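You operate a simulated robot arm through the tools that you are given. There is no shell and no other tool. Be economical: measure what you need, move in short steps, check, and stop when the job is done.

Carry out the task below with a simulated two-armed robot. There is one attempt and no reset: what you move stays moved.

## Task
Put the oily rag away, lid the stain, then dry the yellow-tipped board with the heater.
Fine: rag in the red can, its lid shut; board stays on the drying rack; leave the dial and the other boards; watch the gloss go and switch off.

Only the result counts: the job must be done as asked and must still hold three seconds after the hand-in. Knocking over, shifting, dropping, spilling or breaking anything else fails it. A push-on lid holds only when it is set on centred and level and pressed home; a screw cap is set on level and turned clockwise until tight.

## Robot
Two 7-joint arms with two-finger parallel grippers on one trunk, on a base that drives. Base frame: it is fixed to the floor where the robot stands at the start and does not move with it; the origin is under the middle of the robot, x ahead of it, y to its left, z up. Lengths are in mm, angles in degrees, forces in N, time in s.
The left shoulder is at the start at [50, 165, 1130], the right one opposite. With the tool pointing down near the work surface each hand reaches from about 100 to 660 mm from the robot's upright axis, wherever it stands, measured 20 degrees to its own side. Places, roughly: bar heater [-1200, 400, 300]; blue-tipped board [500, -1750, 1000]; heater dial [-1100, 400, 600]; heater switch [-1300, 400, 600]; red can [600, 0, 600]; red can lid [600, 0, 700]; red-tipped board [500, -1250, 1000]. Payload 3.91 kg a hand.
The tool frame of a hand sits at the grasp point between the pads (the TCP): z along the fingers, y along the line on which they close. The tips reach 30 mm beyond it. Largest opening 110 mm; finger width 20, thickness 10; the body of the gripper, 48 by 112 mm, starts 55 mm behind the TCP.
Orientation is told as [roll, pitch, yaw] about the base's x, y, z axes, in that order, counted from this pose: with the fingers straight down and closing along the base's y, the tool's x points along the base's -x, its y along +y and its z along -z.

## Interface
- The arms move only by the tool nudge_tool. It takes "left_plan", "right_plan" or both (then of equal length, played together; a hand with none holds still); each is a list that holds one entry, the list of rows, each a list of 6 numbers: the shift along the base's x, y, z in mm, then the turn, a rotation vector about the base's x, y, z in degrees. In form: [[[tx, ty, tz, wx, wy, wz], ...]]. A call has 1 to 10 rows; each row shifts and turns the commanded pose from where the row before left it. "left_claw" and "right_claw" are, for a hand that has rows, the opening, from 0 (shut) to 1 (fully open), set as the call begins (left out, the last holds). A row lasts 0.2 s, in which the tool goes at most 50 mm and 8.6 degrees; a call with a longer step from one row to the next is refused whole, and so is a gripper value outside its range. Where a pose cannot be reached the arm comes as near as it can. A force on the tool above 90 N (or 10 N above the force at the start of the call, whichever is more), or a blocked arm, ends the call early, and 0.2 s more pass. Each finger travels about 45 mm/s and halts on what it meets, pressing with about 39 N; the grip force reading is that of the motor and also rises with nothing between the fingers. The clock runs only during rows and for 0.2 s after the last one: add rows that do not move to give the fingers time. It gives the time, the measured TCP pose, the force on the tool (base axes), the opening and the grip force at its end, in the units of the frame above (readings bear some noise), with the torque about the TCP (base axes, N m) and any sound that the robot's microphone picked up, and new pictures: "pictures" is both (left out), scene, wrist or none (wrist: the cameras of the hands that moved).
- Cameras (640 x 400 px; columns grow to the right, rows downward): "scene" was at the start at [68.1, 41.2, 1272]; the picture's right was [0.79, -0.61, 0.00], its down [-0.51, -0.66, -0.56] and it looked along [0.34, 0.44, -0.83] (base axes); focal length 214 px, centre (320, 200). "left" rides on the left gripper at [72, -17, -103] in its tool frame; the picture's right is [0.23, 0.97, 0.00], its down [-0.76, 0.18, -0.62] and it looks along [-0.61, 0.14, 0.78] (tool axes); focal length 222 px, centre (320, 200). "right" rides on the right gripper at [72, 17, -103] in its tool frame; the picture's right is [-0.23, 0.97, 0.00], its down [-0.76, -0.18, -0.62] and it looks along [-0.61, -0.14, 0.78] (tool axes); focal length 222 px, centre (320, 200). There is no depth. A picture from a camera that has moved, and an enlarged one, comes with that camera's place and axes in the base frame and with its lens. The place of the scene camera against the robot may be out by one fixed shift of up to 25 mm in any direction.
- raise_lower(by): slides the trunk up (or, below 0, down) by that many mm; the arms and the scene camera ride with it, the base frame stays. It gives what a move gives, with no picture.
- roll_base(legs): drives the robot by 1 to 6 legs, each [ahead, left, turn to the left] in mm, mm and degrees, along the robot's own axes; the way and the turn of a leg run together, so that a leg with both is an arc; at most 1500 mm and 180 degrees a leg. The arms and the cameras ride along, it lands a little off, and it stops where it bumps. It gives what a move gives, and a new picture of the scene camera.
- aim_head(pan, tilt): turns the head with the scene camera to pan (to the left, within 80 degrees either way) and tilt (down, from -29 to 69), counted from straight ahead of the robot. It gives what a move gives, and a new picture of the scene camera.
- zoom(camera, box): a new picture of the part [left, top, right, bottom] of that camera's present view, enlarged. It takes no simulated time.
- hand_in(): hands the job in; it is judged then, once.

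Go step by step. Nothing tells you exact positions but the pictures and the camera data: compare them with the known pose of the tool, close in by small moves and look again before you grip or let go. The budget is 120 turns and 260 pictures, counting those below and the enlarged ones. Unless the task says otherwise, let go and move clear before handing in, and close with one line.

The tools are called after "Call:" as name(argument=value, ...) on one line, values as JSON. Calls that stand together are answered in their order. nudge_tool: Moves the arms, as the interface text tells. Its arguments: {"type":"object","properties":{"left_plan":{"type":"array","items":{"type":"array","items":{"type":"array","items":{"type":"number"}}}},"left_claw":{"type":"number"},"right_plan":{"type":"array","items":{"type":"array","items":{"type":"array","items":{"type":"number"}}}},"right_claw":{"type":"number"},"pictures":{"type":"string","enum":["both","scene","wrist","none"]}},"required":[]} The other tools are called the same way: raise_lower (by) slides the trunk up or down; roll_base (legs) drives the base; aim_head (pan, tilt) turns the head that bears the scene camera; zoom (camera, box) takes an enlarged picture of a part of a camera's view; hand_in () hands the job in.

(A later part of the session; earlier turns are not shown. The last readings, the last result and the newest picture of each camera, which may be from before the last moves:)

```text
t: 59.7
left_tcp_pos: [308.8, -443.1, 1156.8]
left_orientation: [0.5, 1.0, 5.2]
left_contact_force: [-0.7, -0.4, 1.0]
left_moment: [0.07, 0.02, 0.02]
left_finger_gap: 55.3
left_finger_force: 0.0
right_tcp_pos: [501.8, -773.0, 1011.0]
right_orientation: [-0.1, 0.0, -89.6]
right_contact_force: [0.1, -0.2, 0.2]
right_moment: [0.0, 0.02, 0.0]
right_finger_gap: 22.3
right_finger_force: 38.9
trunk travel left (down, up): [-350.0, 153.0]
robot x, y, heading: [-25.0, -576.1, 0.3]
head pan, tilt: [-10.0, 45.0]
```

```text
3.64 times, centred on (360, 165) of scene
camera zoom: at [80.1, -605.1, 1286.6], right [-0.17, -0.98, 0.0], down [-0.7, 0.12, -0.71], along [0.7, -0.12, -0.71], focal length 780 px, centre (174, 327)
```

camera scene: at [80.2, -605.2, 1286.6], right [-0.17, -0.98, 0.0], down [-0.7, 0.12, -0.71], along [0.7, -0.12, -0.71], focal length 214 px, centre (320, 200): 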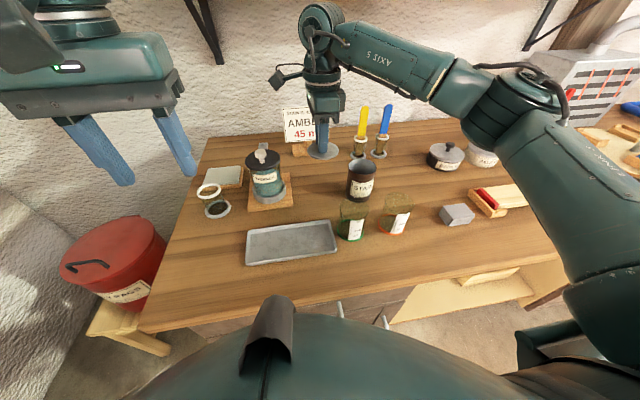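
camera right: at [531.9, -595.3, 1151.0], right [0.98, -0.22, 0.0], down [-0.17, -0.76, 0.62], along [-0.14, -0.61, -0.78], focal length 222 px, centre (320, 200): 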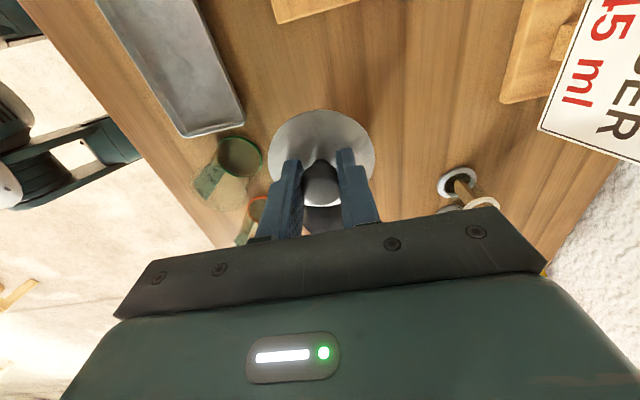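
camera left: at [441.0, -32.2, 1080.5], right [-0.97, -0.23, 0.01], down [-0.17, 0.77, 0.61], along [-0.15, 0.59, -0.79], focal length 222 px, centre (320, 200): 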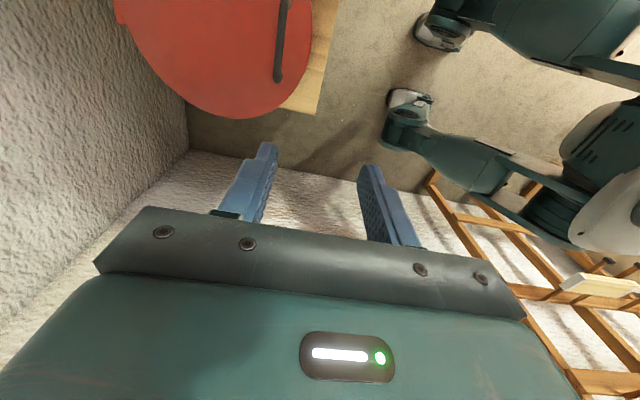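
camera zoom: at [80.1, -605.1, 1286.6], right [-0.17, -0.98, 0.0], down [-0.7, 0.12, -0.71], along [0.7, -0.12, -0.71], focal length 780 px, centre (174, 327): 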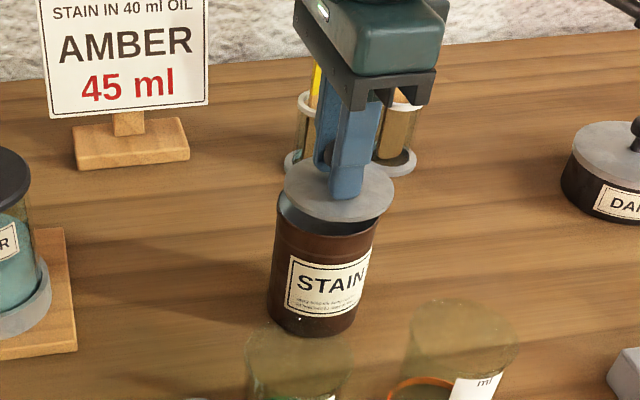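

The lid hovers over the mouth. I need a finer look at the alignment before lowering.

Call:
zoom(camera="right", box=[260, 60, 380, 140])

Call:
zoom(camera="scene", box=[340, 145, 390, 205])

```text
5.00 times, centred on (320, 100) of right
camera zoom: at [518.5, -699.5, 1116.1], right [0.98, -0.22, 0.0], down [-0.17, -0.76, 0.62], along [-0.14, -0.61, -0.78], focal length 1111 px, centre (320, 700)
```

zoom: 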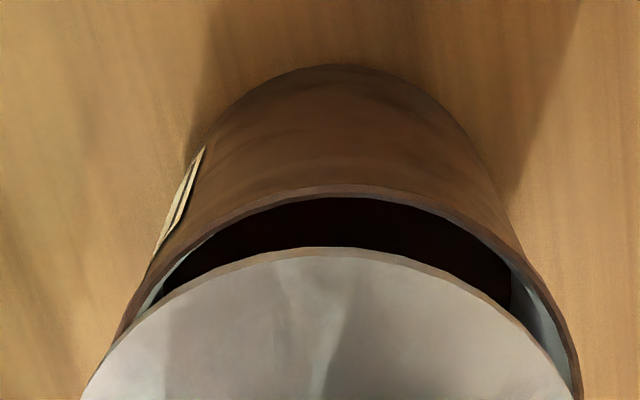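

```text
6.67 times, centred on (365, 175) of scene
camera zoom: at [80.1, -605.1, 1286.6], right [-0.17, -0.98, 0.0], down [-0.7, 0.12, -0.71], along [0.7, -0.12, -0.71], focal length 1430 px, centre (20, 367)
```

zoom: 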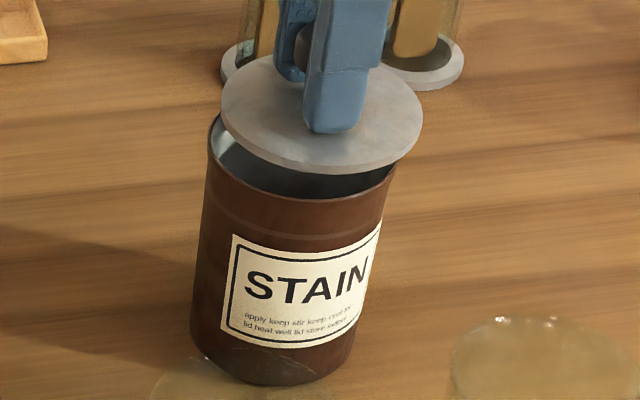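

Offset appears within about 2 mm. I'll apply half the correction, lower 15 mm and recheck with less parallax.

Call:
nudge_tool(right_plan=[[[1, -1, -8, 0, 0, 0], [0, 0, -7, 0, 0, 0], [0, 0, 0, 0, 0, 0]]], pictures="none")

Call:
zoom(camera="right", box=[260, 70, 380, 150])

Call:
zoom(camera="scene", box=[340, 145, 390, 205])

```text
t: 60.5
left_tcp_pos: [307.9, -442.0, 1155.7]
left_orientation: [0.4, 1.0, 5.2]
left_contact_force: [-0.7, -0.2, 0.8]
left_moment: [0.01, -0.02, 0.01]
left_finger_gap: 55.0
left_finger_force: 0.1
right_tcp_pos: [503.1, -773.1, 997.7]
right_orientation: [-0.1, -0.1, -89.6]
right_contact_force: [-0.2, -0.2, 0.9]
right_moment: [-0.02, -0.03, 0.02]
right_finger_gap: 22.4
right_finger_force: 39.2
trunk travel left (down, up): [-350.0, 153.0]
robot x, y, heading: [-24.0, -579.9, -0.2]
head pan, tilt: [-10.0, 45.0]
```

```text
5.00 times, centred on (320, 110) of right
camera zoom: at [519.7, -700.0, 1101.1], right [0.98, -0.22, 0.0], down [-0.17, -0.76, 0.62], along [-0.14, -0.61, -0.78], focal length 1111 px, centre (320, 650)
```

zoom: 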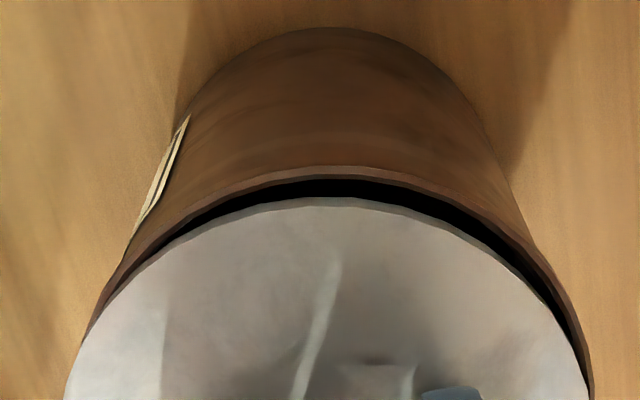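

```text
6.67 times, centred on (365, 175) of scene
camera zoom: at [79.9, -604.9, 1286.6], right [-0.17, -0.98, 0.0], down [-0.7, 0.12, -0.71], along [0.7, -0.12, -0.71], focal length 1430 px, centre (20, 367)
```

zoom: 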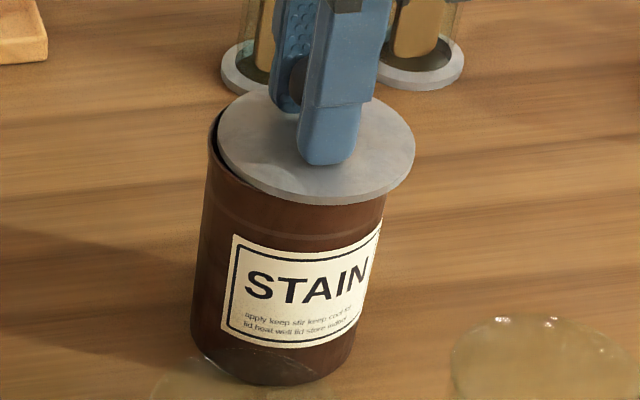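

Both views suggest the lid should go about 1.5 mm in +x and +y. I apply that and lower gently in 2 mm steps until it touches.

Call:
nudge_tool(right_plan=[[[1.5, 1.5, 0, 0, 0, 0], [0, 0, -2, 0, 0, 0], [0, 0, -2, 0, 0, 0], [0, 0, 0, 0, 0, 0]]], pictures="none")

Call:
zoom(camera="right", box=[250, 80, 390, 180])

Call:
zoom(camera="scene", box=[340, 145, 390, 205])

```text
t: 61.5
left_tcp_pos: [306.7, -440.6, 1156.5]
left_orientation: [0.3, 1.1, 5.2]
left_contact_force: [0.3, 0.3, 0.3]
left_moment: [0.0, 0.0, 0.02]
left_finger_gap: 55.1
left_finger_force: 0.0
right_tcp_pos: [504.5, -769.2, 994.3]
right_orientation: [0.3, 0.1, -89.5]
right_contact_force: [3.1, 3.0, 22.7]
right_moment: [-0.1, -0.13, 0.0]
right_finger_gap: 22.6
right_finger_force: 38.5
trunk travel left (down, up): [-350.0, 153.0]
robot x, y, heading: [-20.3, -575.4, -0.2]
head pan, tilt: [-10.0, 45.0]
heard: snap
```

```text
4.00 times, centred on (320, 130) of right
camera zoom: at [520.3, -696.6, 1101.3], right [0.98, -0.22, 0.01], down [-0.18, -0.76, 0.62], along [-0.13, -0.61, -0.78], focal length 888 px, centre (320, 480)
```

zoom: 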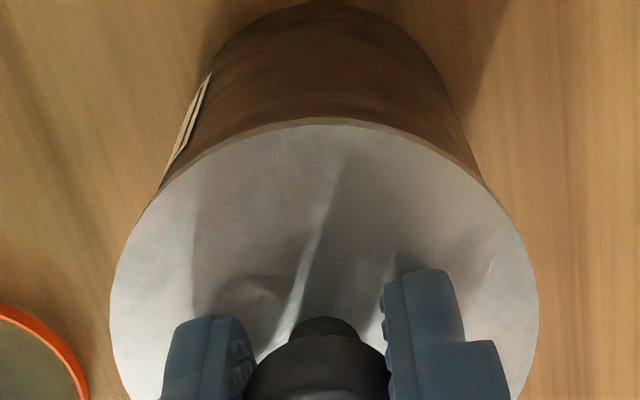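

```text
6.67 times, centred on (365, 175) of scene
camera zoom: at [78.6, -603.8, 1287.1], right [-0.17, -0.98, 0.0], down [-0.7, 0.12, -0.71], along [0.7, -0.12, -0.71], focal length 1430 px, centre (20, 367)
```

zoom: 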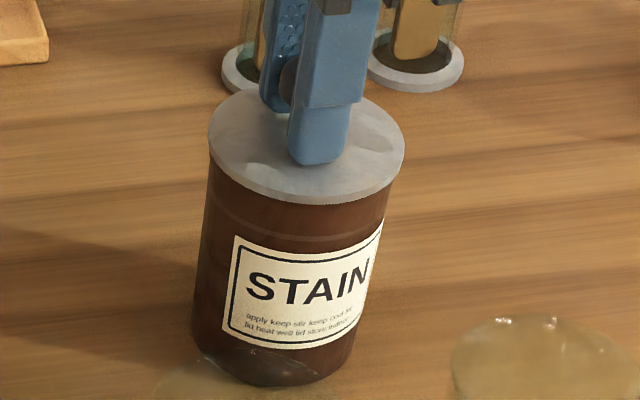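

A "snap" was heard and the lid sits centred on the tin. I press a touch more for certainty, then let go and rise.

Call:
nudge_tool(right_plan=[[[0, 0, -2, 0, 0, 0], [0, 0, -1.5, 0, 0, 0], [0, 0, 0, 0, 0, 0]]], pictures="none")

Call:
nudge_tool(right_plan=[[[0, 0, 2, 0, 0, 0], [0, 0, 0, 0, 0, 0], [0, 0, 0, 0, 0, 0], [0, 0, 0, 0, 0, 0], [0, 0, 30, 0, 0, 0], [0, 0, 40, 0, 0, 0], [0, 0, 45, 0, 0, 0], [0, 0, 45, 0, 0, 0], [-20, 0, 0, 0, 0, 0]]], right_claw=0.5, pictures="wrist")

Call:
zoom(camera="scene", box=[320, 125, 410, 215])

```text
t: 62.3
left_tcp_pos: [307.3, -442.0, 1156.3]
left_orientation: [0.4, 0.9, 5.2]
left_contact_force: [-0.1, 0.2, -0.3]
left_moment: [0.02, 0.0, -0.04]
left_finger_gap: 54.7
left_finger_force: 0.1
right_tcp_pos: [504.8, -769.5, 995.6]
right_orientation: [0.6, 0.2, -89.7]
right_contact_force: [4.7, 2.0, 38.7]
right_moment: [-0.24, -0.04, 0.09]
right_finger_gap: 22.6
right_finger_force: 39.4
trunk travel left (down, up): [-350.0, 153.0]
robot x, y, heading: [-25.1, -573.3, -0.1]
head pan, tilt: [-10.0, 45.0]
```

```text
t: 64.3
left_tcp_pos: [308.0, -443.1, 1155.4]
left_orientation: [0.4, 1.0, 5.2]
left_contact_force: [-0.5, -0.9, 0.5]
left_moment: [0.0, -0.01, -0.04]
left_finger_gap: 55.0
left_finger_force: 0.0
right_tcp_pos: [483.9, -773.2, 1150.3]
right_orientation: [-0.2, 0.0, -89.6]
right_contact_force: [0.8, -0.3, -0.1]
right_moment: [-0.01, 0.0, 0.01]
right_finger_gap: 54.9
right_finger_force: 0.0
trunk travel left (down, up): [-350.0, 153.0]
robot x, y, heading: [-26.1, -577.0, 0.1]
head pan, tilt: [-10.0, 45.0]
camera right: at [501.0, -699.7, 1255.3], right [0.98, -0.22, 0.0], down [-0.17, -0.76, 0.62], along [-0.14, -0.61, -0.78], focal length 222 px, centre (320, 200)
```

right: 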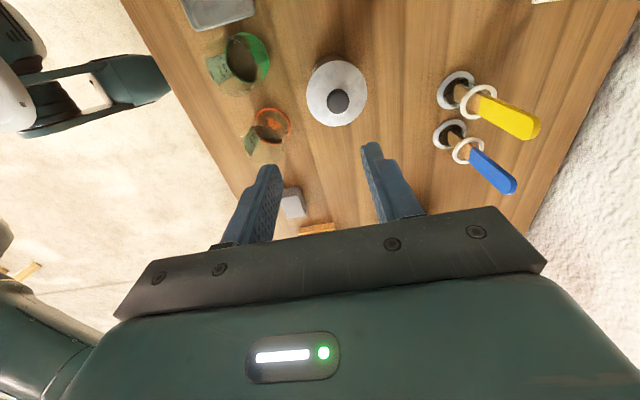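

```text
4.44 times, centred on (365, 170) of scene
camera zoom: at [79.9, -605.4, 1286.6], right [-0.17, -0.98, 0.0], down [-0.7, 0.12, -0.71], along [0.7, -0.12, -0.71], focal length 953 px, centre (120, 333)
```

zoom: 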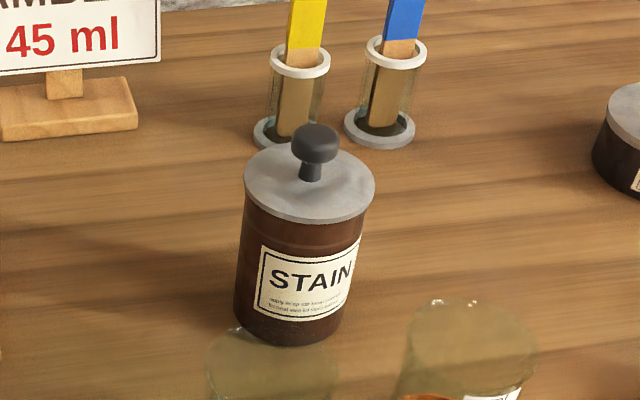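

The stain is lidded. Now I retract the right hand, back off a bit and look toward the drying rack on the right.

Call:
nudge_tool(right_plan=[[[-25, -10, 0, 0, 0, 8.5], [-25, -10, 0, 0, 0, 8.5], [-25, -10, 0, 0, 0, 8.5], [-25, -10, 0, 0, 0, 8.5], [-25, 0, 0, 0, 0, 8.5], [-25, 0, 0, 0, 0, 8.5], [-25, 0, 0, 0, 0, 8.5], [-20, 0, 0, 0, 0, 8.5], [-10, 0, 0, 0, 0, 8.5], [0, 0, 0, 0, 0, 8.5]]], pictures="none")

Call:
roll_base(legs=[[-350, 0, 0]])

Call:
aim_head(pan=-55, tilt=20)

```text
t: 66.5
left_tcp_pos: [308.3, -442.5, 1156.1]
left_orientation: [0.4, 1.1, 5.2]
left_contact_force: [-0.1, 0.2, 0.5]
left_moment: [-0.01, 0.02, -0.01]
left_finger_gap: 55.0
left_finger_force: 0.0
right_tcp_pos: [279.6, -812.2, 1152.6]
right_orientation: [0.0, 0.0, -4.5]
right_contact_force: [0.5, -0.1, 0.5]
right_moment: [0.01, 0.01, -0.01]
right_finger_gap: 55.0
right_finger_force: 0.1
trunk travel left (down, up): [-350.0, 153.0]
robot x, y, heading: [-24.8, -573.4, 0.1]
head pan, tilt: [-10.0, 45.0]
```

```text
t: 68.8
left_tcp_pos: [-40.6, -440.9, 1156.3]
left_orientation: [0.4, 1.0, 5.4]
left_contact_force: [-0.7, 0.0, -0.3]
left_moment: [0.0, 0.0, 0.0]
left_finger_gap: 55.1
left_finger_force: 0.0
right_tcp_pos: [-68.5, -811.3, 1151.5]
right_orientation: [-0.1, 0.0, -4.5]
right_contact_force: [-0.6, 0.3, 0.8]
right_moment: [0.0, 0.0, -0.02]
right_finger_gap: 55.1
right_finger_force: 0.1
trunk travel left (down, up): [-350.0, 153.0]
robot x, y, heading: [-373.2, -573.3, 0.1]
head pan, tilt: [-10.0, 45.0]
camera scene: at [-268.6, -605.5, 1286.7], right [-0.17, -0.99, 0.0], down [-0.7, 0.12, -0.71], along [0.7, -0.12, -0.71], focal length 214 px, centre (320, 200)
```

scene: 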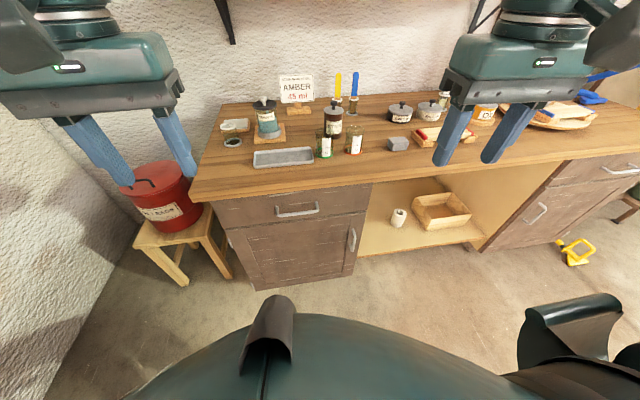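

```text
t: 69.9
left_tcp_pos: [-39.2, -442.4, 1155.6]
left_orientation: [0.4, 1.2, 5.5]
left_contact_force: [0.8, 0.7, -1.0]
left_moment: [-0.02, -0.05, -0.01]
left_finger_gap: 54.9
left_finger_force: 0.1
right_tcp_pos: [-67.9, -810.4, 1151.3]
right_orientation: [-0.1, 0.0, -4.5]
right_contact_force: [-0.1, 0.2, -0.2]
right_moment: [-0.02, 0.04, 0.02]
right_finger_gap: 55.2
right_finger_force: 0.0
trunk travel left (down, up): [-350.0, 153.0]
robot x, y, heading: [-371.5, -576.2, 0.2]
head pan, tilt: [-55.0, 20.0]
camera scene: at [-294.4, -667.7, 1325.3], right [-0.82, -0.58, 0.0], down [-0.2, 0.28, -0.94], along [0.54, -0.77, -0.34], focal length 214 px, centre (320, 200)
```

scene: 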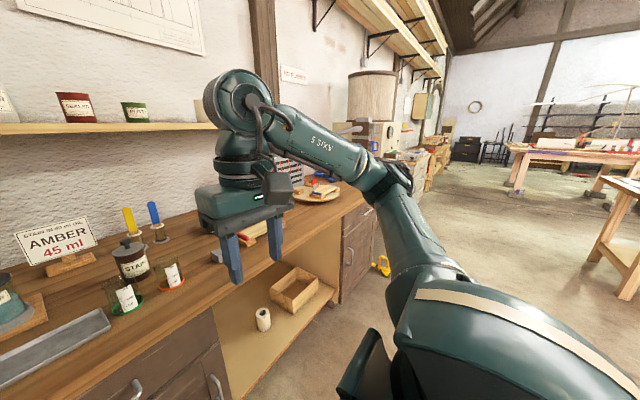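

The far bench end holds a round wooden rack. I'll strafe right to see it.

Call:
roll_base(legs=[[0, -750, 0]])

Call:
aim_head(pan=-5, tilt=25)

Call:
zoom(camera="scene", box=[160, 50, 480, 250])

```text
t: 76.9
left_tcp_pos: [-39.5, -1200.3, 1156.4]
left_orientation: [0.5, 1.1, 4.9]
left_contact_force: [0.0, 0.3, -0.2]
left_moment: [0.01, 0.0, -0.03]
left_finger_gap: 55.1
left_finger_force: 0.0
right_tcp_pos: [-69.6, -1570.2, 1151.7]
right_orientation: [-0.1, 0.0, -4.9]
right_contact_force: [0.6, -0.2, 0.1]
right_moment: [-0.01, 0.01, 0.01]
right_finger_gap: 55.1
right_finger_force: 0.2
trunk travel left (down, up): [-350.0, 153.0]
robot x, y, heading: [-374.9, -1331.7, -0.3]
head pan, tilt: [-55.0, 20.0]
camera scene: at [-295.5, -1424.5, 1325.3], right [-0.82, -0.57, 0.0], down [-0.19, 0.28, -0.94], along [0.54, -0.77, -0.34], focal length 214 px, centre (320, 200)
```

scene: 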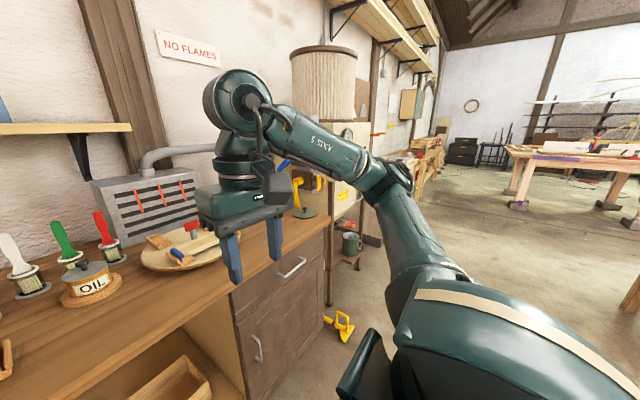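

```text
t: 78.1
left_tcp_pos: [-39.5, -1200.9, 1155.5]
left_orientation: [0.4, 1.2, 5.0]
left_contact_force: [-0.4, -0.7, -0.1]
left_moment: [0.01, 0.03, 0.02]
left_finger_gap: 54.9
left_finger_force: 0.0
right_tcp_pos: [-69.6, -1570.0, 1152.4]
right_orientation: [-0.1, 0.0, -4.9]
right_contact_force: [-0.2, -0.1, 0.0]
right_moment: [0.01, -0.03, 0.02]
right_finger_gap: 55.0
right_finger_force: 0.0
trunk travel left (down, up): [-350.0, 153.0]
robot x, y, heading: [-374.3, -1330.4, -0.4]
head pan, tilt: [-5.0, 25.0]
camera scene: at [-256.8, -1356.4, 1317.2], right [-0.09, -1.0, 0.0], down [-0.42, 0.04, -0.91], along [0.9, -0.08, -0.42], focal length 214 px, centre (320, 200)
```

scene: 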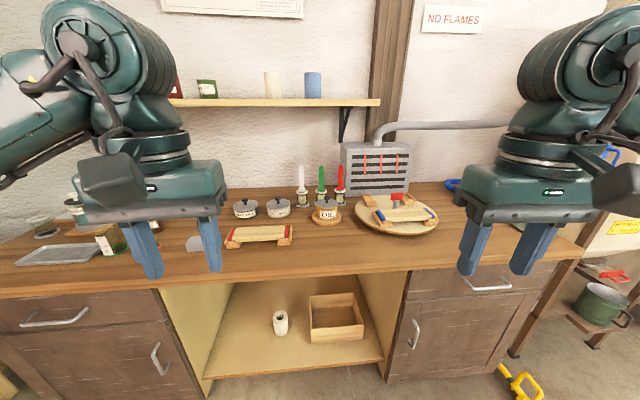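

```text
2.00 times, centred on (320, 150) of scene
camera zoom: at [-256.8, -1356.4, 1317.2], right [-0.09, -1.0, 0.0], down [-0.42, 0.04, -0.91], along [0.9, -0.08, -0.42], focal length 429 px, centre (320, 300)
```

zoom: 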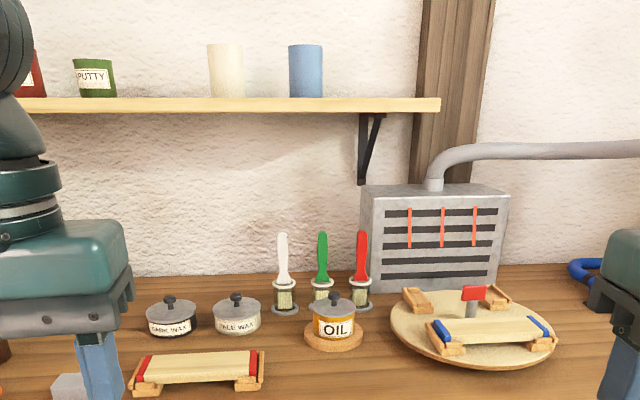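

This end has other boards (blue, red) and an extractor; the heater and the yellow board must be behind, near the pine rack I glimpsed at the left. I'll turn in place to look back.

Call:
roll_base(legs=[[-150, 0, 0], [0, 0, 130]])

Call:
aim_head(pan=0, tilt=15)

Call:
zoom(camera="scene", box=[160, 50, 480, 250])

```text
t: 84.9
left_tcp_pos: [-845.2, -1165.5, 1156.9]
left_orientation: [0.4, 1.1, 135.9]
left_contact_force: [-0.1, -0.3, -0.4]
left_moment: [0.0, -0.02, -0.01]
left_finger_gap: 55.0
left_finger_force: 0.1
right_tcp_pos: [-546.9, -947.6, 1151.6]
right_orientation: [-0.1, 0.0, 126.1]
right_contact_force: [-0.6, 0.4, -0.4]
right_moment: [-0.01, 0.02, 0.01]
right_finger_gap: 55.5
right_finger_force: 0.0
trunk travel left (down, up): [-350.0, 153.0]
robot x, y, heading: [-530.5, -1332.6, 130.6]
head pan, tilt: [-5.0, 25.0]
camera scene: at [-604.4, -1250.2, 1317.2], right [0.81, 0.58, 0.0], down [0.25, -0.34, -0.91], along [-0.53, 0.74, -0.42], focal length 214 px, centre (320, 200)
```

scene: 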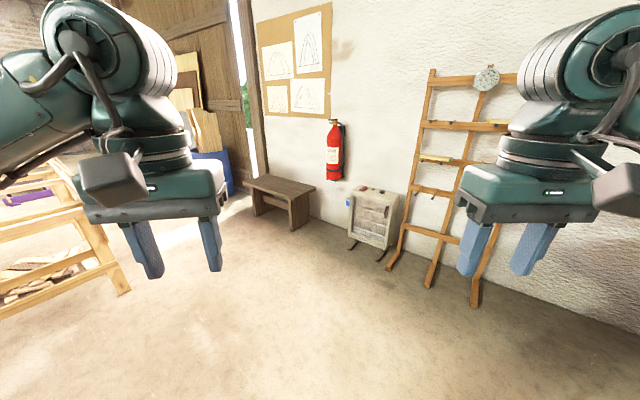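

```text
t: 85.6
left_tcp_pos: [-845.1, -1164.7, 1154.8]
left_orientation: [0.5, 1.1, 135.9]
left_contact_force: [0.7, 0.0, -0.5]
left_moment: [0.04, -0.02, 0.01]
left_finger_gap: 54.9
left_finger_force: 0.1
right_tcp_pos: [-546.7, -946.5, 1152.1]
right_orientation: [0.0, 0.0, 126.0]
right_contact_force: [-0.7, 0.1, 0.0]
right_moment: [-0.01, 0.0, -0.02]
right_finger_gap: 55.0
right_finger_force: 0.0
trunk travel left (down, up): [-350.0, 153.0]
robot x, y, heading: [-526.7, -1332.7, 130.6]
head pan, tilt: [0.0, 15.0]
camera scene: at [-611.5, -1254.1, 1333.4], right [0.76, 0.65, 0.0], down [0.17, -0.2, -0.97], along [-0.63, 0.73, -0.26], focal length 214 px, centre (320, 200)
```

scene: 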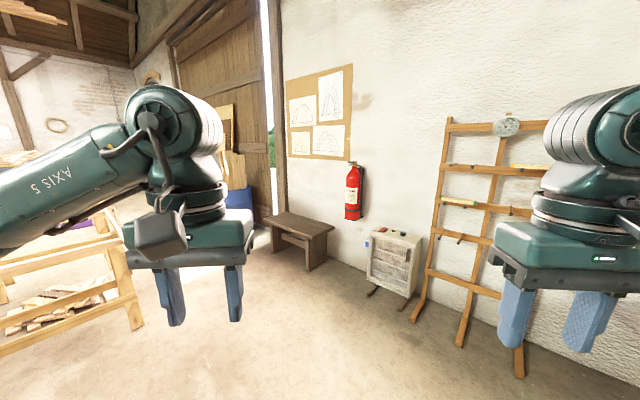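

```text
2.00 times, centred on (320, 150) of scene
camera zoom: at [-611.5, -1254.1, 1333.4], right [0.76, 0.65, 0.0], down [0.17, -0.2, -0.97], along [-0.63, 0.73, -0.26], focal length 429 px, centre (320, 300)
```

zoom: 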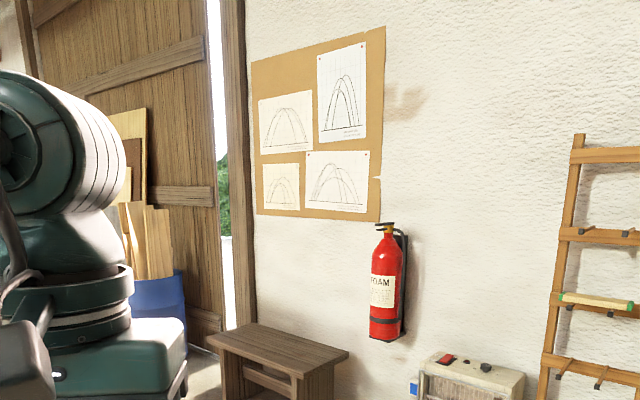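

I see the bar heater (red switch and dial on its top) on the floor beside a ladder-like drying rack on the left wall, with green- and yellow-tipped boards on it. I'll drive over to look closely.

Call:
roll_base(legs=[[0, 0, -40], [600, 250, 0]])

Call:
aim_head(pan=0, tilt=25)

Call:
zoom(camera="scene", box=[160, 80, 480, 280])

```text
t: 91.1
left_tcp_pos: [-904.7, -404.0, 1156.4]
left_orientation: [0.5, 1.1, 94.9]
left_contact_force: [-0.9, 0.4, 0.5]
left_moment: [-0.03, -0.01, -0.02]
left_finger_gap: 55.0
left_finger_force: 0.1
right_tcp_pos: [-535.3, -434.5, 1150.7]
right_orientation: [-0.2, 0.0, 85.0]
right_contact_force: [0.1, 0.5, 0.0]
right_moment: [-0.02, -0.04, -0.03]
right_finger_gap: 55.1
right_finger_force: 0.0
trunk travel left (down, up): [-350.0, 153.0]
robot x, y, heading: [-772.0, -737.4, 90.1]
head pan, tilt: [0.0, 15.0]
camera scene: at [-778.0, -629.8, 1333.4], right [1.0, -0.01, 0.0], down [0.0, -0.26, -0.97], along [0.01, 0.97, -0.26], focal length 214 px, centre (320, 200)
```

scene: 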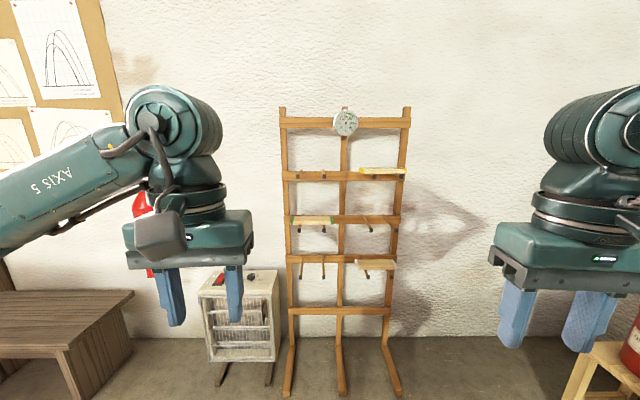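

```text
t: 91.8
left_tcp_pos: [-904.2, -405.0, 1156.3]
left_orientation: [0.5, 1.0, 94.7]
left_contact_force: [0.3, 0.1, -0.4]
left_moment: [0.02, 0.01, 0.0]
left_finger_gap: 54.9
left_finger_force: 0.1
right_tcp_pos: [-535.5, -434.2, 1151.2]
right_orientation: [-0.2, 0.0, 84.9]
right_contact_force: [0.0, 0.5, -0.1]
right_moment: [-0.02, 0.02, 0.01]
right_finger_gap: 55.0
right_finger_force: 0.0
trunk travel left (down, up): [-350.0, 153.0]
robot x, y, heading: [-768.8, -738.7, 89.6]
head pan, tilt: [0.0, 25.0]
camera scene: at [-777.9, -631.4, 1317.3], right [1.0, -0.01, 0.0], down [0.0, -0.42, -0.91], along [0.01, 0.91, -0.42], focal length 214 px, centre (320, 200)
```

scene: 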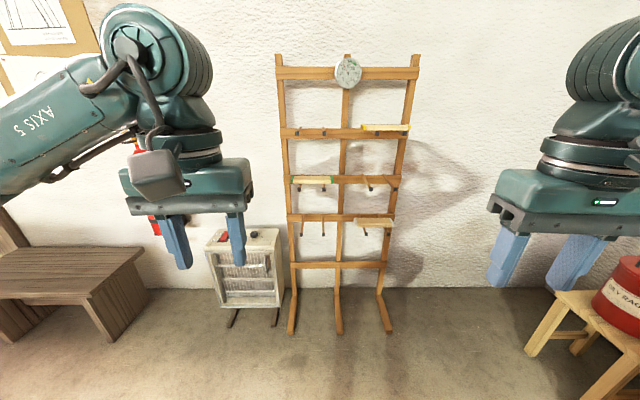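

```text
2.00 times, centred on (320, 180) of scene
camera zoom: at [-777.9, -631.4, 1317.3], right [1.0, -0.01, 0.0], down [0.0, -0.42, -0.91], along [0.01, 0.91, -0.42], focal length 429 px, centre (320, 240)
```

zoom: 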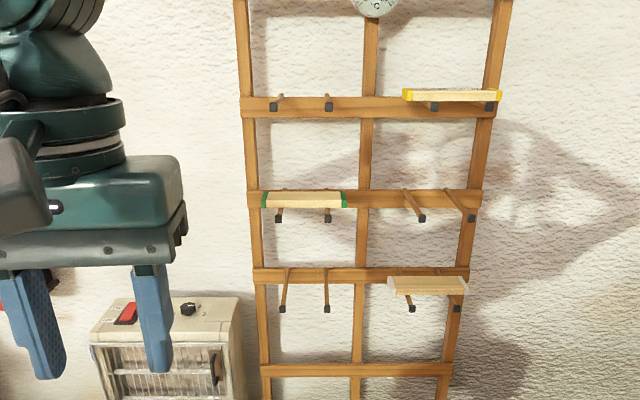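

The rack has peg pairs in three tiers: yellow-tipped board top right, green middle left, white-ended bottom right; the heater stands left of it. I'll move closer and study the heater.

Call:
roll_base(legs=[[250, 150, 0]])

Call:
aim_head(pan=15, tilt=40)

Call:
zoom(camera="left", box=[0, 0, 640, 300])

```text
t: 93.8
left_tcp_pos: [-1055.5, -150.5, 1155.2]
left_orientation: [0.4, 1.1, 94.7]
left_contact_force: [-0.5, -0.1, 0.3]
left_moment: [0.02, -0.03, 0.01]
left_finger_gap: 55.1
left_finger_force: 0.2
right_tcp_pos: [-686.0, -182.9, 1151.2]
right_orientation: [-0.2, 0.1, 84.9]
right_contact_force: [0.7, 0.7, -0.7]
right_moment: [0.0, 0.01, 0.03]
right_finger_gap: 54.7
right_finger_force: 0.1
trunk travel left (down, up): [-350.0, 153.0]
robot x, y, heading: [-921.5, -486.0, 89.6]
head pan, tilt: [0.0, 25.0]
camera scene: at [-928.1, -379.2, 1317.2], right [1.0, -0.01, 0.0], down [0.0, -0.42, -0.91], along [0.01, 0.91, -0.42], focal length 214 px, centre (320, 200)
```

scene: 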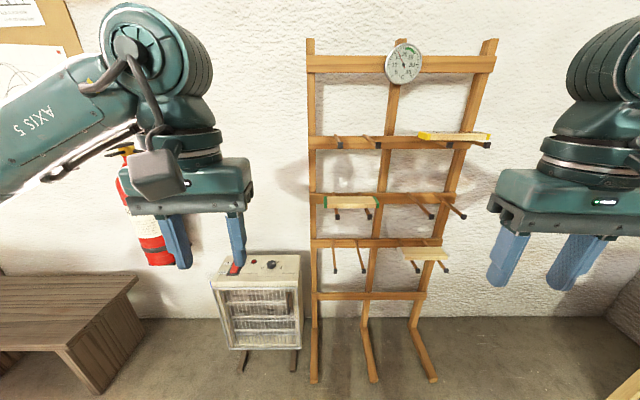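

```text
t: 94.6
left_tcp_pos: [-1054.8, -153.1, 1156.7]
left_orientation: [0.3, 1.0, 94.7]
left_contact_force: [-0.7, -0.3, 0.1]
left_moment: [-0.01, -0.01, -0.02]
left_finger_gap: 55.0
left_finger_force: 0.1
right_tcp_pos: [-685.0, -183.8, 1151.1]
right_orientation: [-0.1, 0.0, 85.0]
right_contact_force: [-0.4, 0.1, 0.2]
right_moment: [-0.01, -0.01, 0.01]
right_finger_gap: 55.1
right_finger_force: 0.0
trunk travel left (down, up): [-350.0, 153.0]
robot x, y, heading: [-926.2, -488.1, 89.3]
head pan, tilt: [15.0, 40.0]
camera scene: at [-949.8, -389.5, 1294.0], right [0.97, 0.25, 0.0], down [0.16, -0.62, -0.77], along [-0.19, 0.74, -0.64], focal length 214 px, centre (320, 200)
```

scene: 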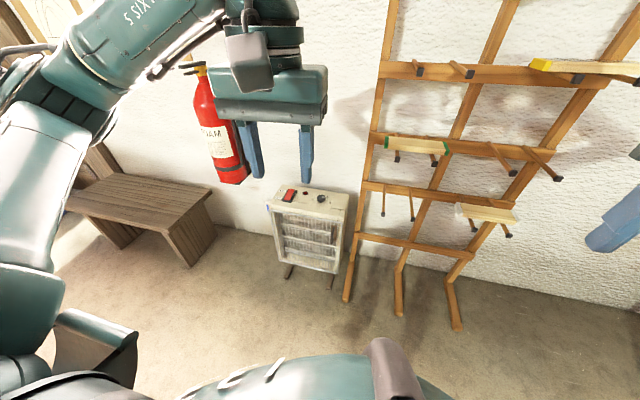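

```text
1.00 times, centred on (320, 150) of left (not enlarged: the box is as wide or as high as the picture)
camera zoom: at [-1031.4, -220.3, 1261.4], right [-0.95, -0.31, 0.01], down [-0.24, 0.76, 0.61], along [-0.2, 0.58, -0.79], focal length 222 px, centre (320, 250)
```

zoom: 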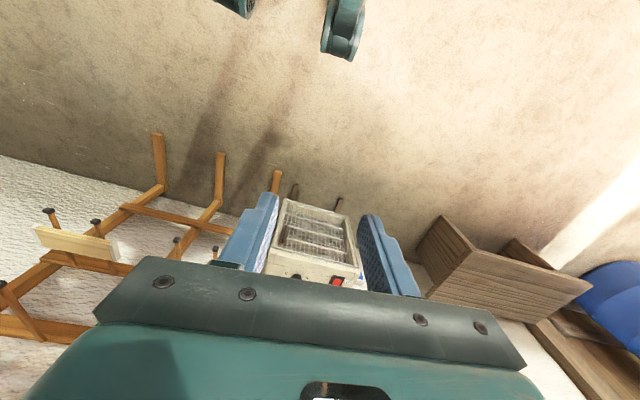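

Call:
zoom(camera="scene", box=[250, 160, 390, 290])

Call:
zoom(camera="scene", box=[350, 30, 640, 260])

```text
3.08 times, centred on (320, 225) of scene
camera zoom: at [-949.8, -389.5, 1294.0], right [0.97, 0.25, 0.0], down [0.16, -0.62, -0.77], along [-0.19, 0.74, -0.64], focal length 660 px, centre (320, 123)
```

zoom: 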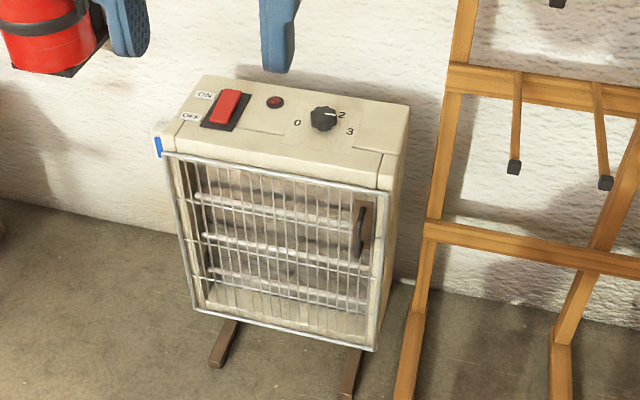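

```text
1.74 times, centred on (495, 145) of scene
camera zoom: at [-949.8, -389.5, 1294.0], right [0.97, 0.25, 0.0], down [0.16, -0.62, -0.77], along [-0.19, 0.74, -0.64], focal length 373 px, centre (16, 296)
```

zoom: 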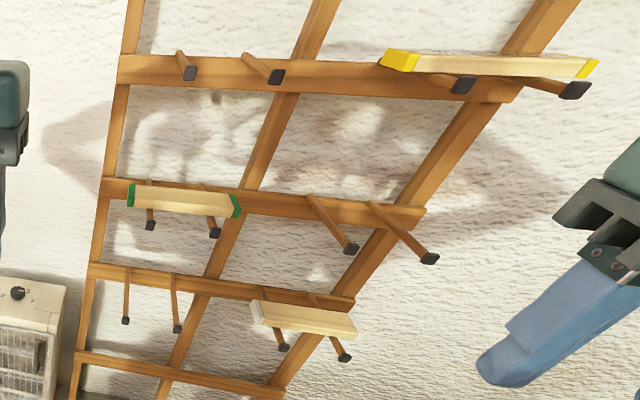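

The heater's rocker (ON toward the wall, OFF toward the room) and dial at "2" sit on top. I'll bring the left hand camera closer to inspect the heater.

Call:
nudge_tool(left_plan=[[[-25, 10, -40, 0, 0, 0], [-25, 10, -40, 0, 0, 0], [-25, 10, -40, 0, 0, 0], [-25, 10, -40, 0, 0, 0], [-25, 10, -40, 0, 0, 0], [-10, 10, -40, 0, 0, 0], [0, 0, -40, 0, 0, 0], [0, 0, 0, 0, 0, 0]]], pictures="both")

Call:
zoom(camera="left", box=[160, 40, 480, 240])

```text
t: 96.4
left_tcp_pos: [-1187.8, -93.0, 874.6]
left_orientation: [0.4, 1.1, 94.9]
left_contact_force: [0.6, 0.2, 0.0]
left_moment: [0.04, -0.04, -0.01]
left_finger_gap: 55.2
left_finger_force: 0.2
right_tcp_pos: [-685.5, -183.1, 1150.4]
right_orientation: [-0.1, -0.1, 84.9]
right_contact_force: [-0.2, -0.3, 0.6]
right_moment: [-0.01, 0.01, 0.01]
right_finger_gap: 54.9
right_finger_force: 0.1
trunk travel left (down, up): [-350.0, 153.0]
robot x, y, heading: [-922.8, -485.9, 89.7]
head pan, tilt: [15.0, 40.0]
camera scene: at [-949.8, -389.6, 1293.9], right [0.97, 0.25, 0.0], down [0.16, -0.62, -0.77], along [-0.19, 0.74, -0.64], focal length 214 px, centre (320, 200)
camera left: at [-1164.0, -161.6, 979.8], right [-0.95, -0.31, 0.01], down [-0.24, 0.76, 0.61], along [-0.2, 0.58, -0.79], focal length 222 px, centre (320, 200)
```

scene: 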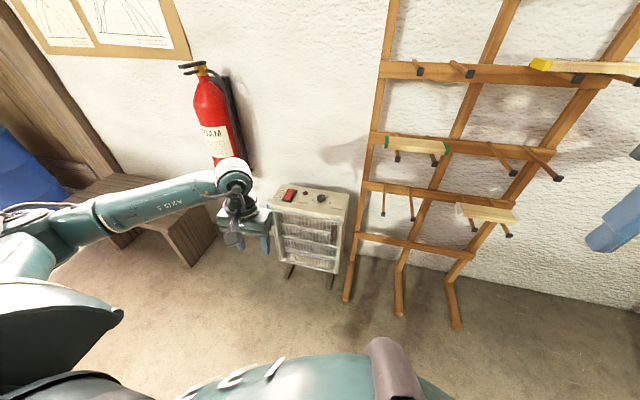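
left: 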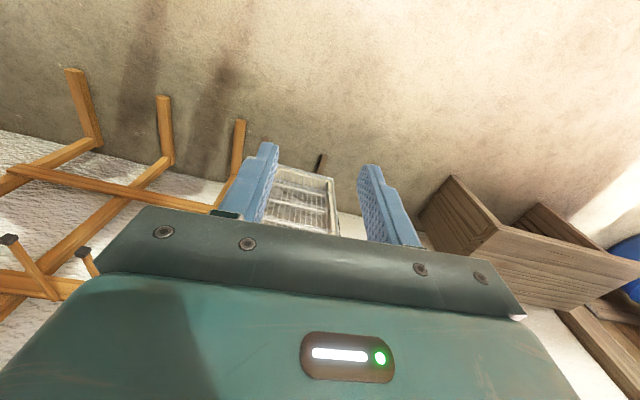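

```text
2.00 times, centred on (320, 140) of left
camera zoom: at [-1164.0, -161.6, 979.8], right [-0.95, -0.31, 0.01], down [-0.24, 0.76, 0.61], along [-0.2, 0.58, -0.79], focal length 444 px, centre (320, 320)
```

zoom: 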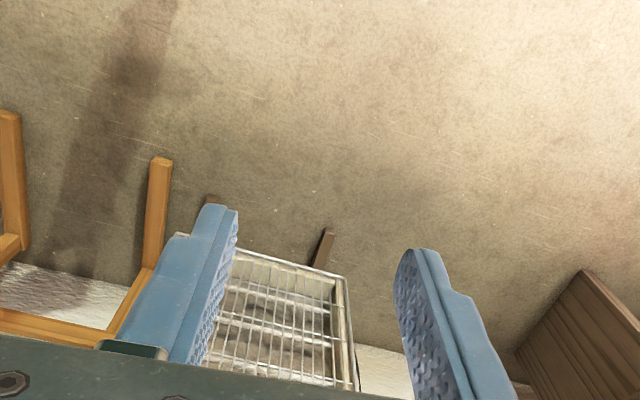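

I'd like a better look with the scene camera: raise the left hand, shift the robot left to face the heater and lower the trunk.

Call:
nudge_tool(left_plan=[[[-20, -20, 40, 0, 0, 0], [-20, -20, 40, 0, 0, 0], [-20, -20, 40, 0, 0, 0], [-20, -20, 40, 0, 0, 0], [-20, 0, 40, 0, 0, 0], [-20, 0, 40, 0, 0, 0], [-20, 0, 40, 0, 0, 0]]], pictures="none")

Call:
roll_base(legs=[[80, 200, 0]])

Call:
raise_lower(by=-300)

Call:
aim_head(pan=10, tilt=40)

Call:
zoom(camera="scene", box=[220, 100, 420, 300])

```text
t: 98.2
left_tcp_pos: [-1309.8, -163.7, 1061.9]
left_orientation: [-0.4, 19.1, 91.3]
left_contact_force: [0.0, 0.6, 0.7]
left_moment: [-0.03, 0.02, 0.01]
left_finger_gap: 55.1
left_finger_force: 0.1
left hand out of reach, approached as far as the arm can: row 7
right_tcp_pos: [-687.0, -182.9, 1151.4]
right_orientation: [0.0, 0.0, 84.7]
right_contact_force: [0.4, 0.5, 0.0]
right_moment: [-0.02, 0.0, 0.03]
right_finger_gap: 54.9
right_finger_force: 0.0
trunk travel left (down, up): [-350.0, 153.0]
robot x, y, heading: [-924.1, -489.0, 89.5]
head pan, tilt: [15.0, 40.0]
stopped in row 7 (left hand): the arm was blocked; the commanded pose is now the measured one
```

```text
t: 100.6
left_tcp_pos: [-1509.3, -81.6, 1061.8]
left_orientation: [-0.2, 19.1, 91.4]
left_contact_force: [0.3, 0.1, -0.1]
left_moment: [0.01, -0.05, 0.03]
left_finger_gap: 55.1
left_finger_force: 0.1
right_tcp_pos: [-885.8, -101.5, 1150.4]
right_orientation: [-0.1, -0.1, 85.0]
right_contact_force: [-0.3, -0.6, 0.3]
right_moment: [0.01, 0.02, 0.02]
right_finger_gap: 54.9
right_finger_force: 0.1
trunk travel left (down, up): [-350.0, 153.0]
robot x, y, heading: [-1121.7, -401.8, 89.7]
head pan, tilt: [15.0, 40.0]
camera scene: at [-1148.3, -308.4, 1293.9], right [0.97, 0.25, 0.0], down [0.16, -0.62, -0.77], along [-0.19, 0.74, -0.64], focal length 214 px, centre (320, 200)
```

scene: 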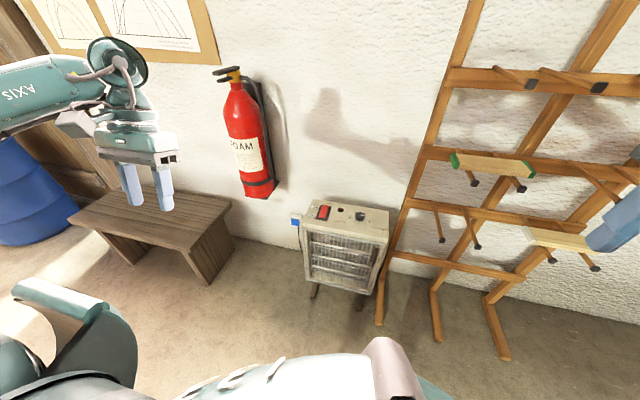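

```text
t: 103.6
left_tcp_pos: [-1509.7, -82.4, 762.9]
left_orientation: [-0.3, 19.1, 91.4]
left_contact_force: [0.1, -0.1, 0.4]
left_moment: [0.0, 0.02, 0.0]
left_finger_gap: 55.1
left_finger_force: 0.0
right_tcp_pos: [-884.8, -101.3, 851.2]
right_orientation: [0.0, 0.0, 84.9]
right_contact_force: [1.0, -0.4, 0.3]
right_moment: [-0.01, -0.02, 0.01]
right_finger_gap: 55.1
right_finger_force: 0.1
trunk travel left (down, up): [-50.0, 453.0]
robot x, y, heading: [-1118.9, -405.6, 89.7]
head pan, tilt: [15.0, 40.0]
```

```text
t: 104.2
left_tcp_pos: [-1509.0, -82.6, 762.7]
left_orientation: [-0.4, 19.1, 91.4]
left_contact_force: [0.1, 0.1, 0.2]
left_moment: [0.0, -0.01, 0.0]
left_finger_gap: 55.2
left_finger_force: 0.0
right_tcp_pos: [-883.4, -101.4, 850.9]
right_orientation: [-0.1, -0.1, 85.0]
right_contact_force: [0.8, -0.3, -0.3]
right_moment: [-0.01, 0.0, 0.0]
right_finger_gap: 54.7
right_finger_force: 0.1
trunk travel left (down, up): [-50.0, 453.0]
robot x, y, heading: [-1121.2, -405.4, 89.5]
head pan, tilt: [10.0, 40.0]
camera scene: at [-1140.8, -306.9, 993.9], right [0.99, 0.17, 0.0], down [0.11, -0.63, -0.77], along [-0.13, 0.76, -0.64], focal length 214 px, centre (320, 200)
```

scene: 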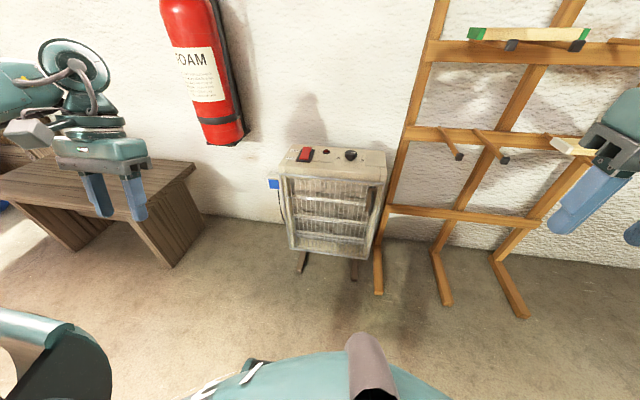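

```text
2.00 times, centred on (320, 200) of scene
camera zoom: at [-1140.8, -306.9, 993.9], right [0.99, 0.17, 0.0], down [0.11, -0.63, -0.77], along [-0.13, 0.76, -0.64], focal length 429 px, centre (320, 200)
```

zoom: 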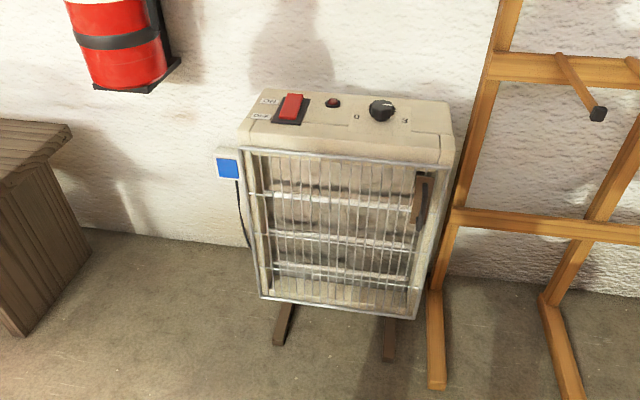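

I'll enlarge the heater's details (the brown/black thing on the right, the blue square) from here.

Call:
zoom(camera="scene", box=[350, 130, 410, 220])

Call:
zoom(camera="scene", box=[260, 135, 400, 225])

Call:
aim_head(pan=-25, tilt=-5)

Call:
zoom(camera="scene", box=[200, 0, 520, 260])

```text
4.44 times, centred on (380, 175) of scene
camera zoom: at [-1140.8, -306.9, 993.9], right [0.99, 0.17, 0.0], down [0.11, -0.63, -0.77], along [-0.13, 0.76, -0.64], focal length 953 px, centre (53, 311)
```

zoom: 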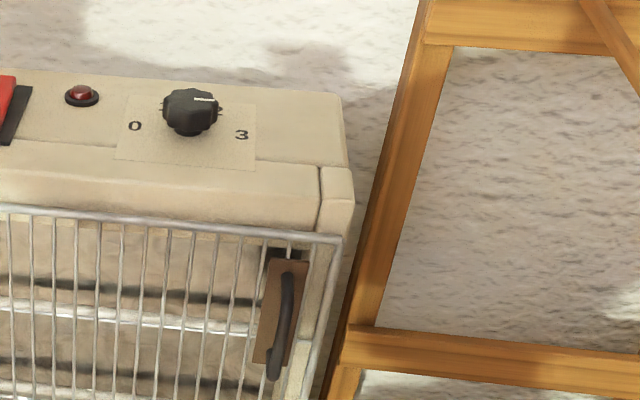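

```text
4.44 times, centred on (330, 180) of scene
camera zoom: at [-1140.8, -306.9, 993.9], right [0.99, 0.17, 0.0], down [0.11, -0.63, -0.77], along [-0.13, 0.76, -0.64], focal length 953 px, centre (276, 289)
```

zoom: 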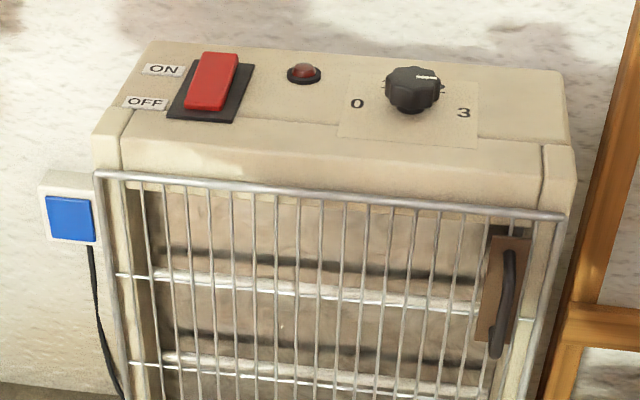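

```text
t: 105.4
left_tcp_pos: [-1509.9, -81.9, 762.7]
left_orientation: [-0.3, 19.1, 91.5]
left_contact_force: [0.2, -0.9, 0.4]
left_moment: [0.0, -0.01, -0.03]
left_finger_gap: 54.8
left_finger_force: 0.1
right_tcp_pos: [-885.4, -103.0, 852.3]
right_orientation: [0.0, -0.1, 84.9]
right_contact_force: [-0.3, 0.5, 0.5]
right_moment: [0.01, 0.01, -0.02]
right_finger_gap: 54.9
right_finger_force: 0.1
trunk travel left (down, up): [-50.0, 453.0]
robot x, y, heading: [-1120.9, -403.7, 89.8]
head pan, tilt: [-25.0, -5.0]
camera scene: at [-1089.1, -311.6, 1065.3], right [0.9, -0.43, 0.0], down [0.04, 0.08, -1.0], along [0.42, 0.9, 0.09], focal length 214 px, centre (320, 200)
```

scene: 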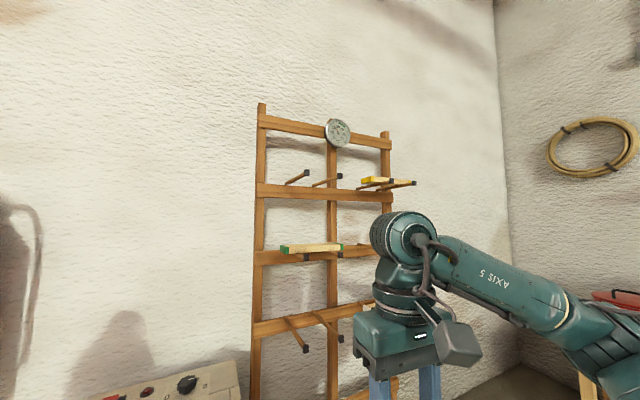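

```text
1.54 times, centred on (360, 130) of scene
camera zoom: at [-1089.1, -311.6, 1065.3], right [0.9, -0.43, 0.0], down [0.04, 0.08, -1.0], along [0.42, 0.9, 0.09], focal length 330 px, centre (258, 308)
```

zoom: 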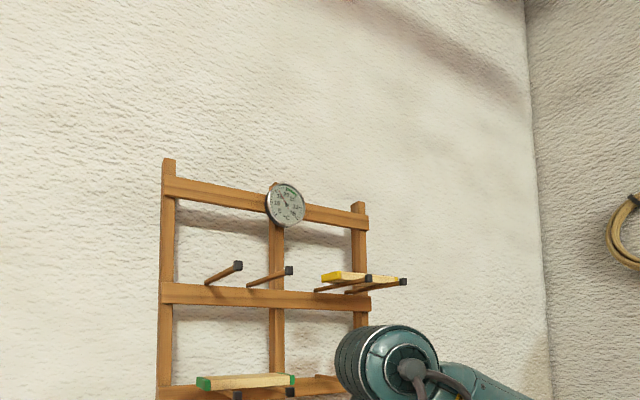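

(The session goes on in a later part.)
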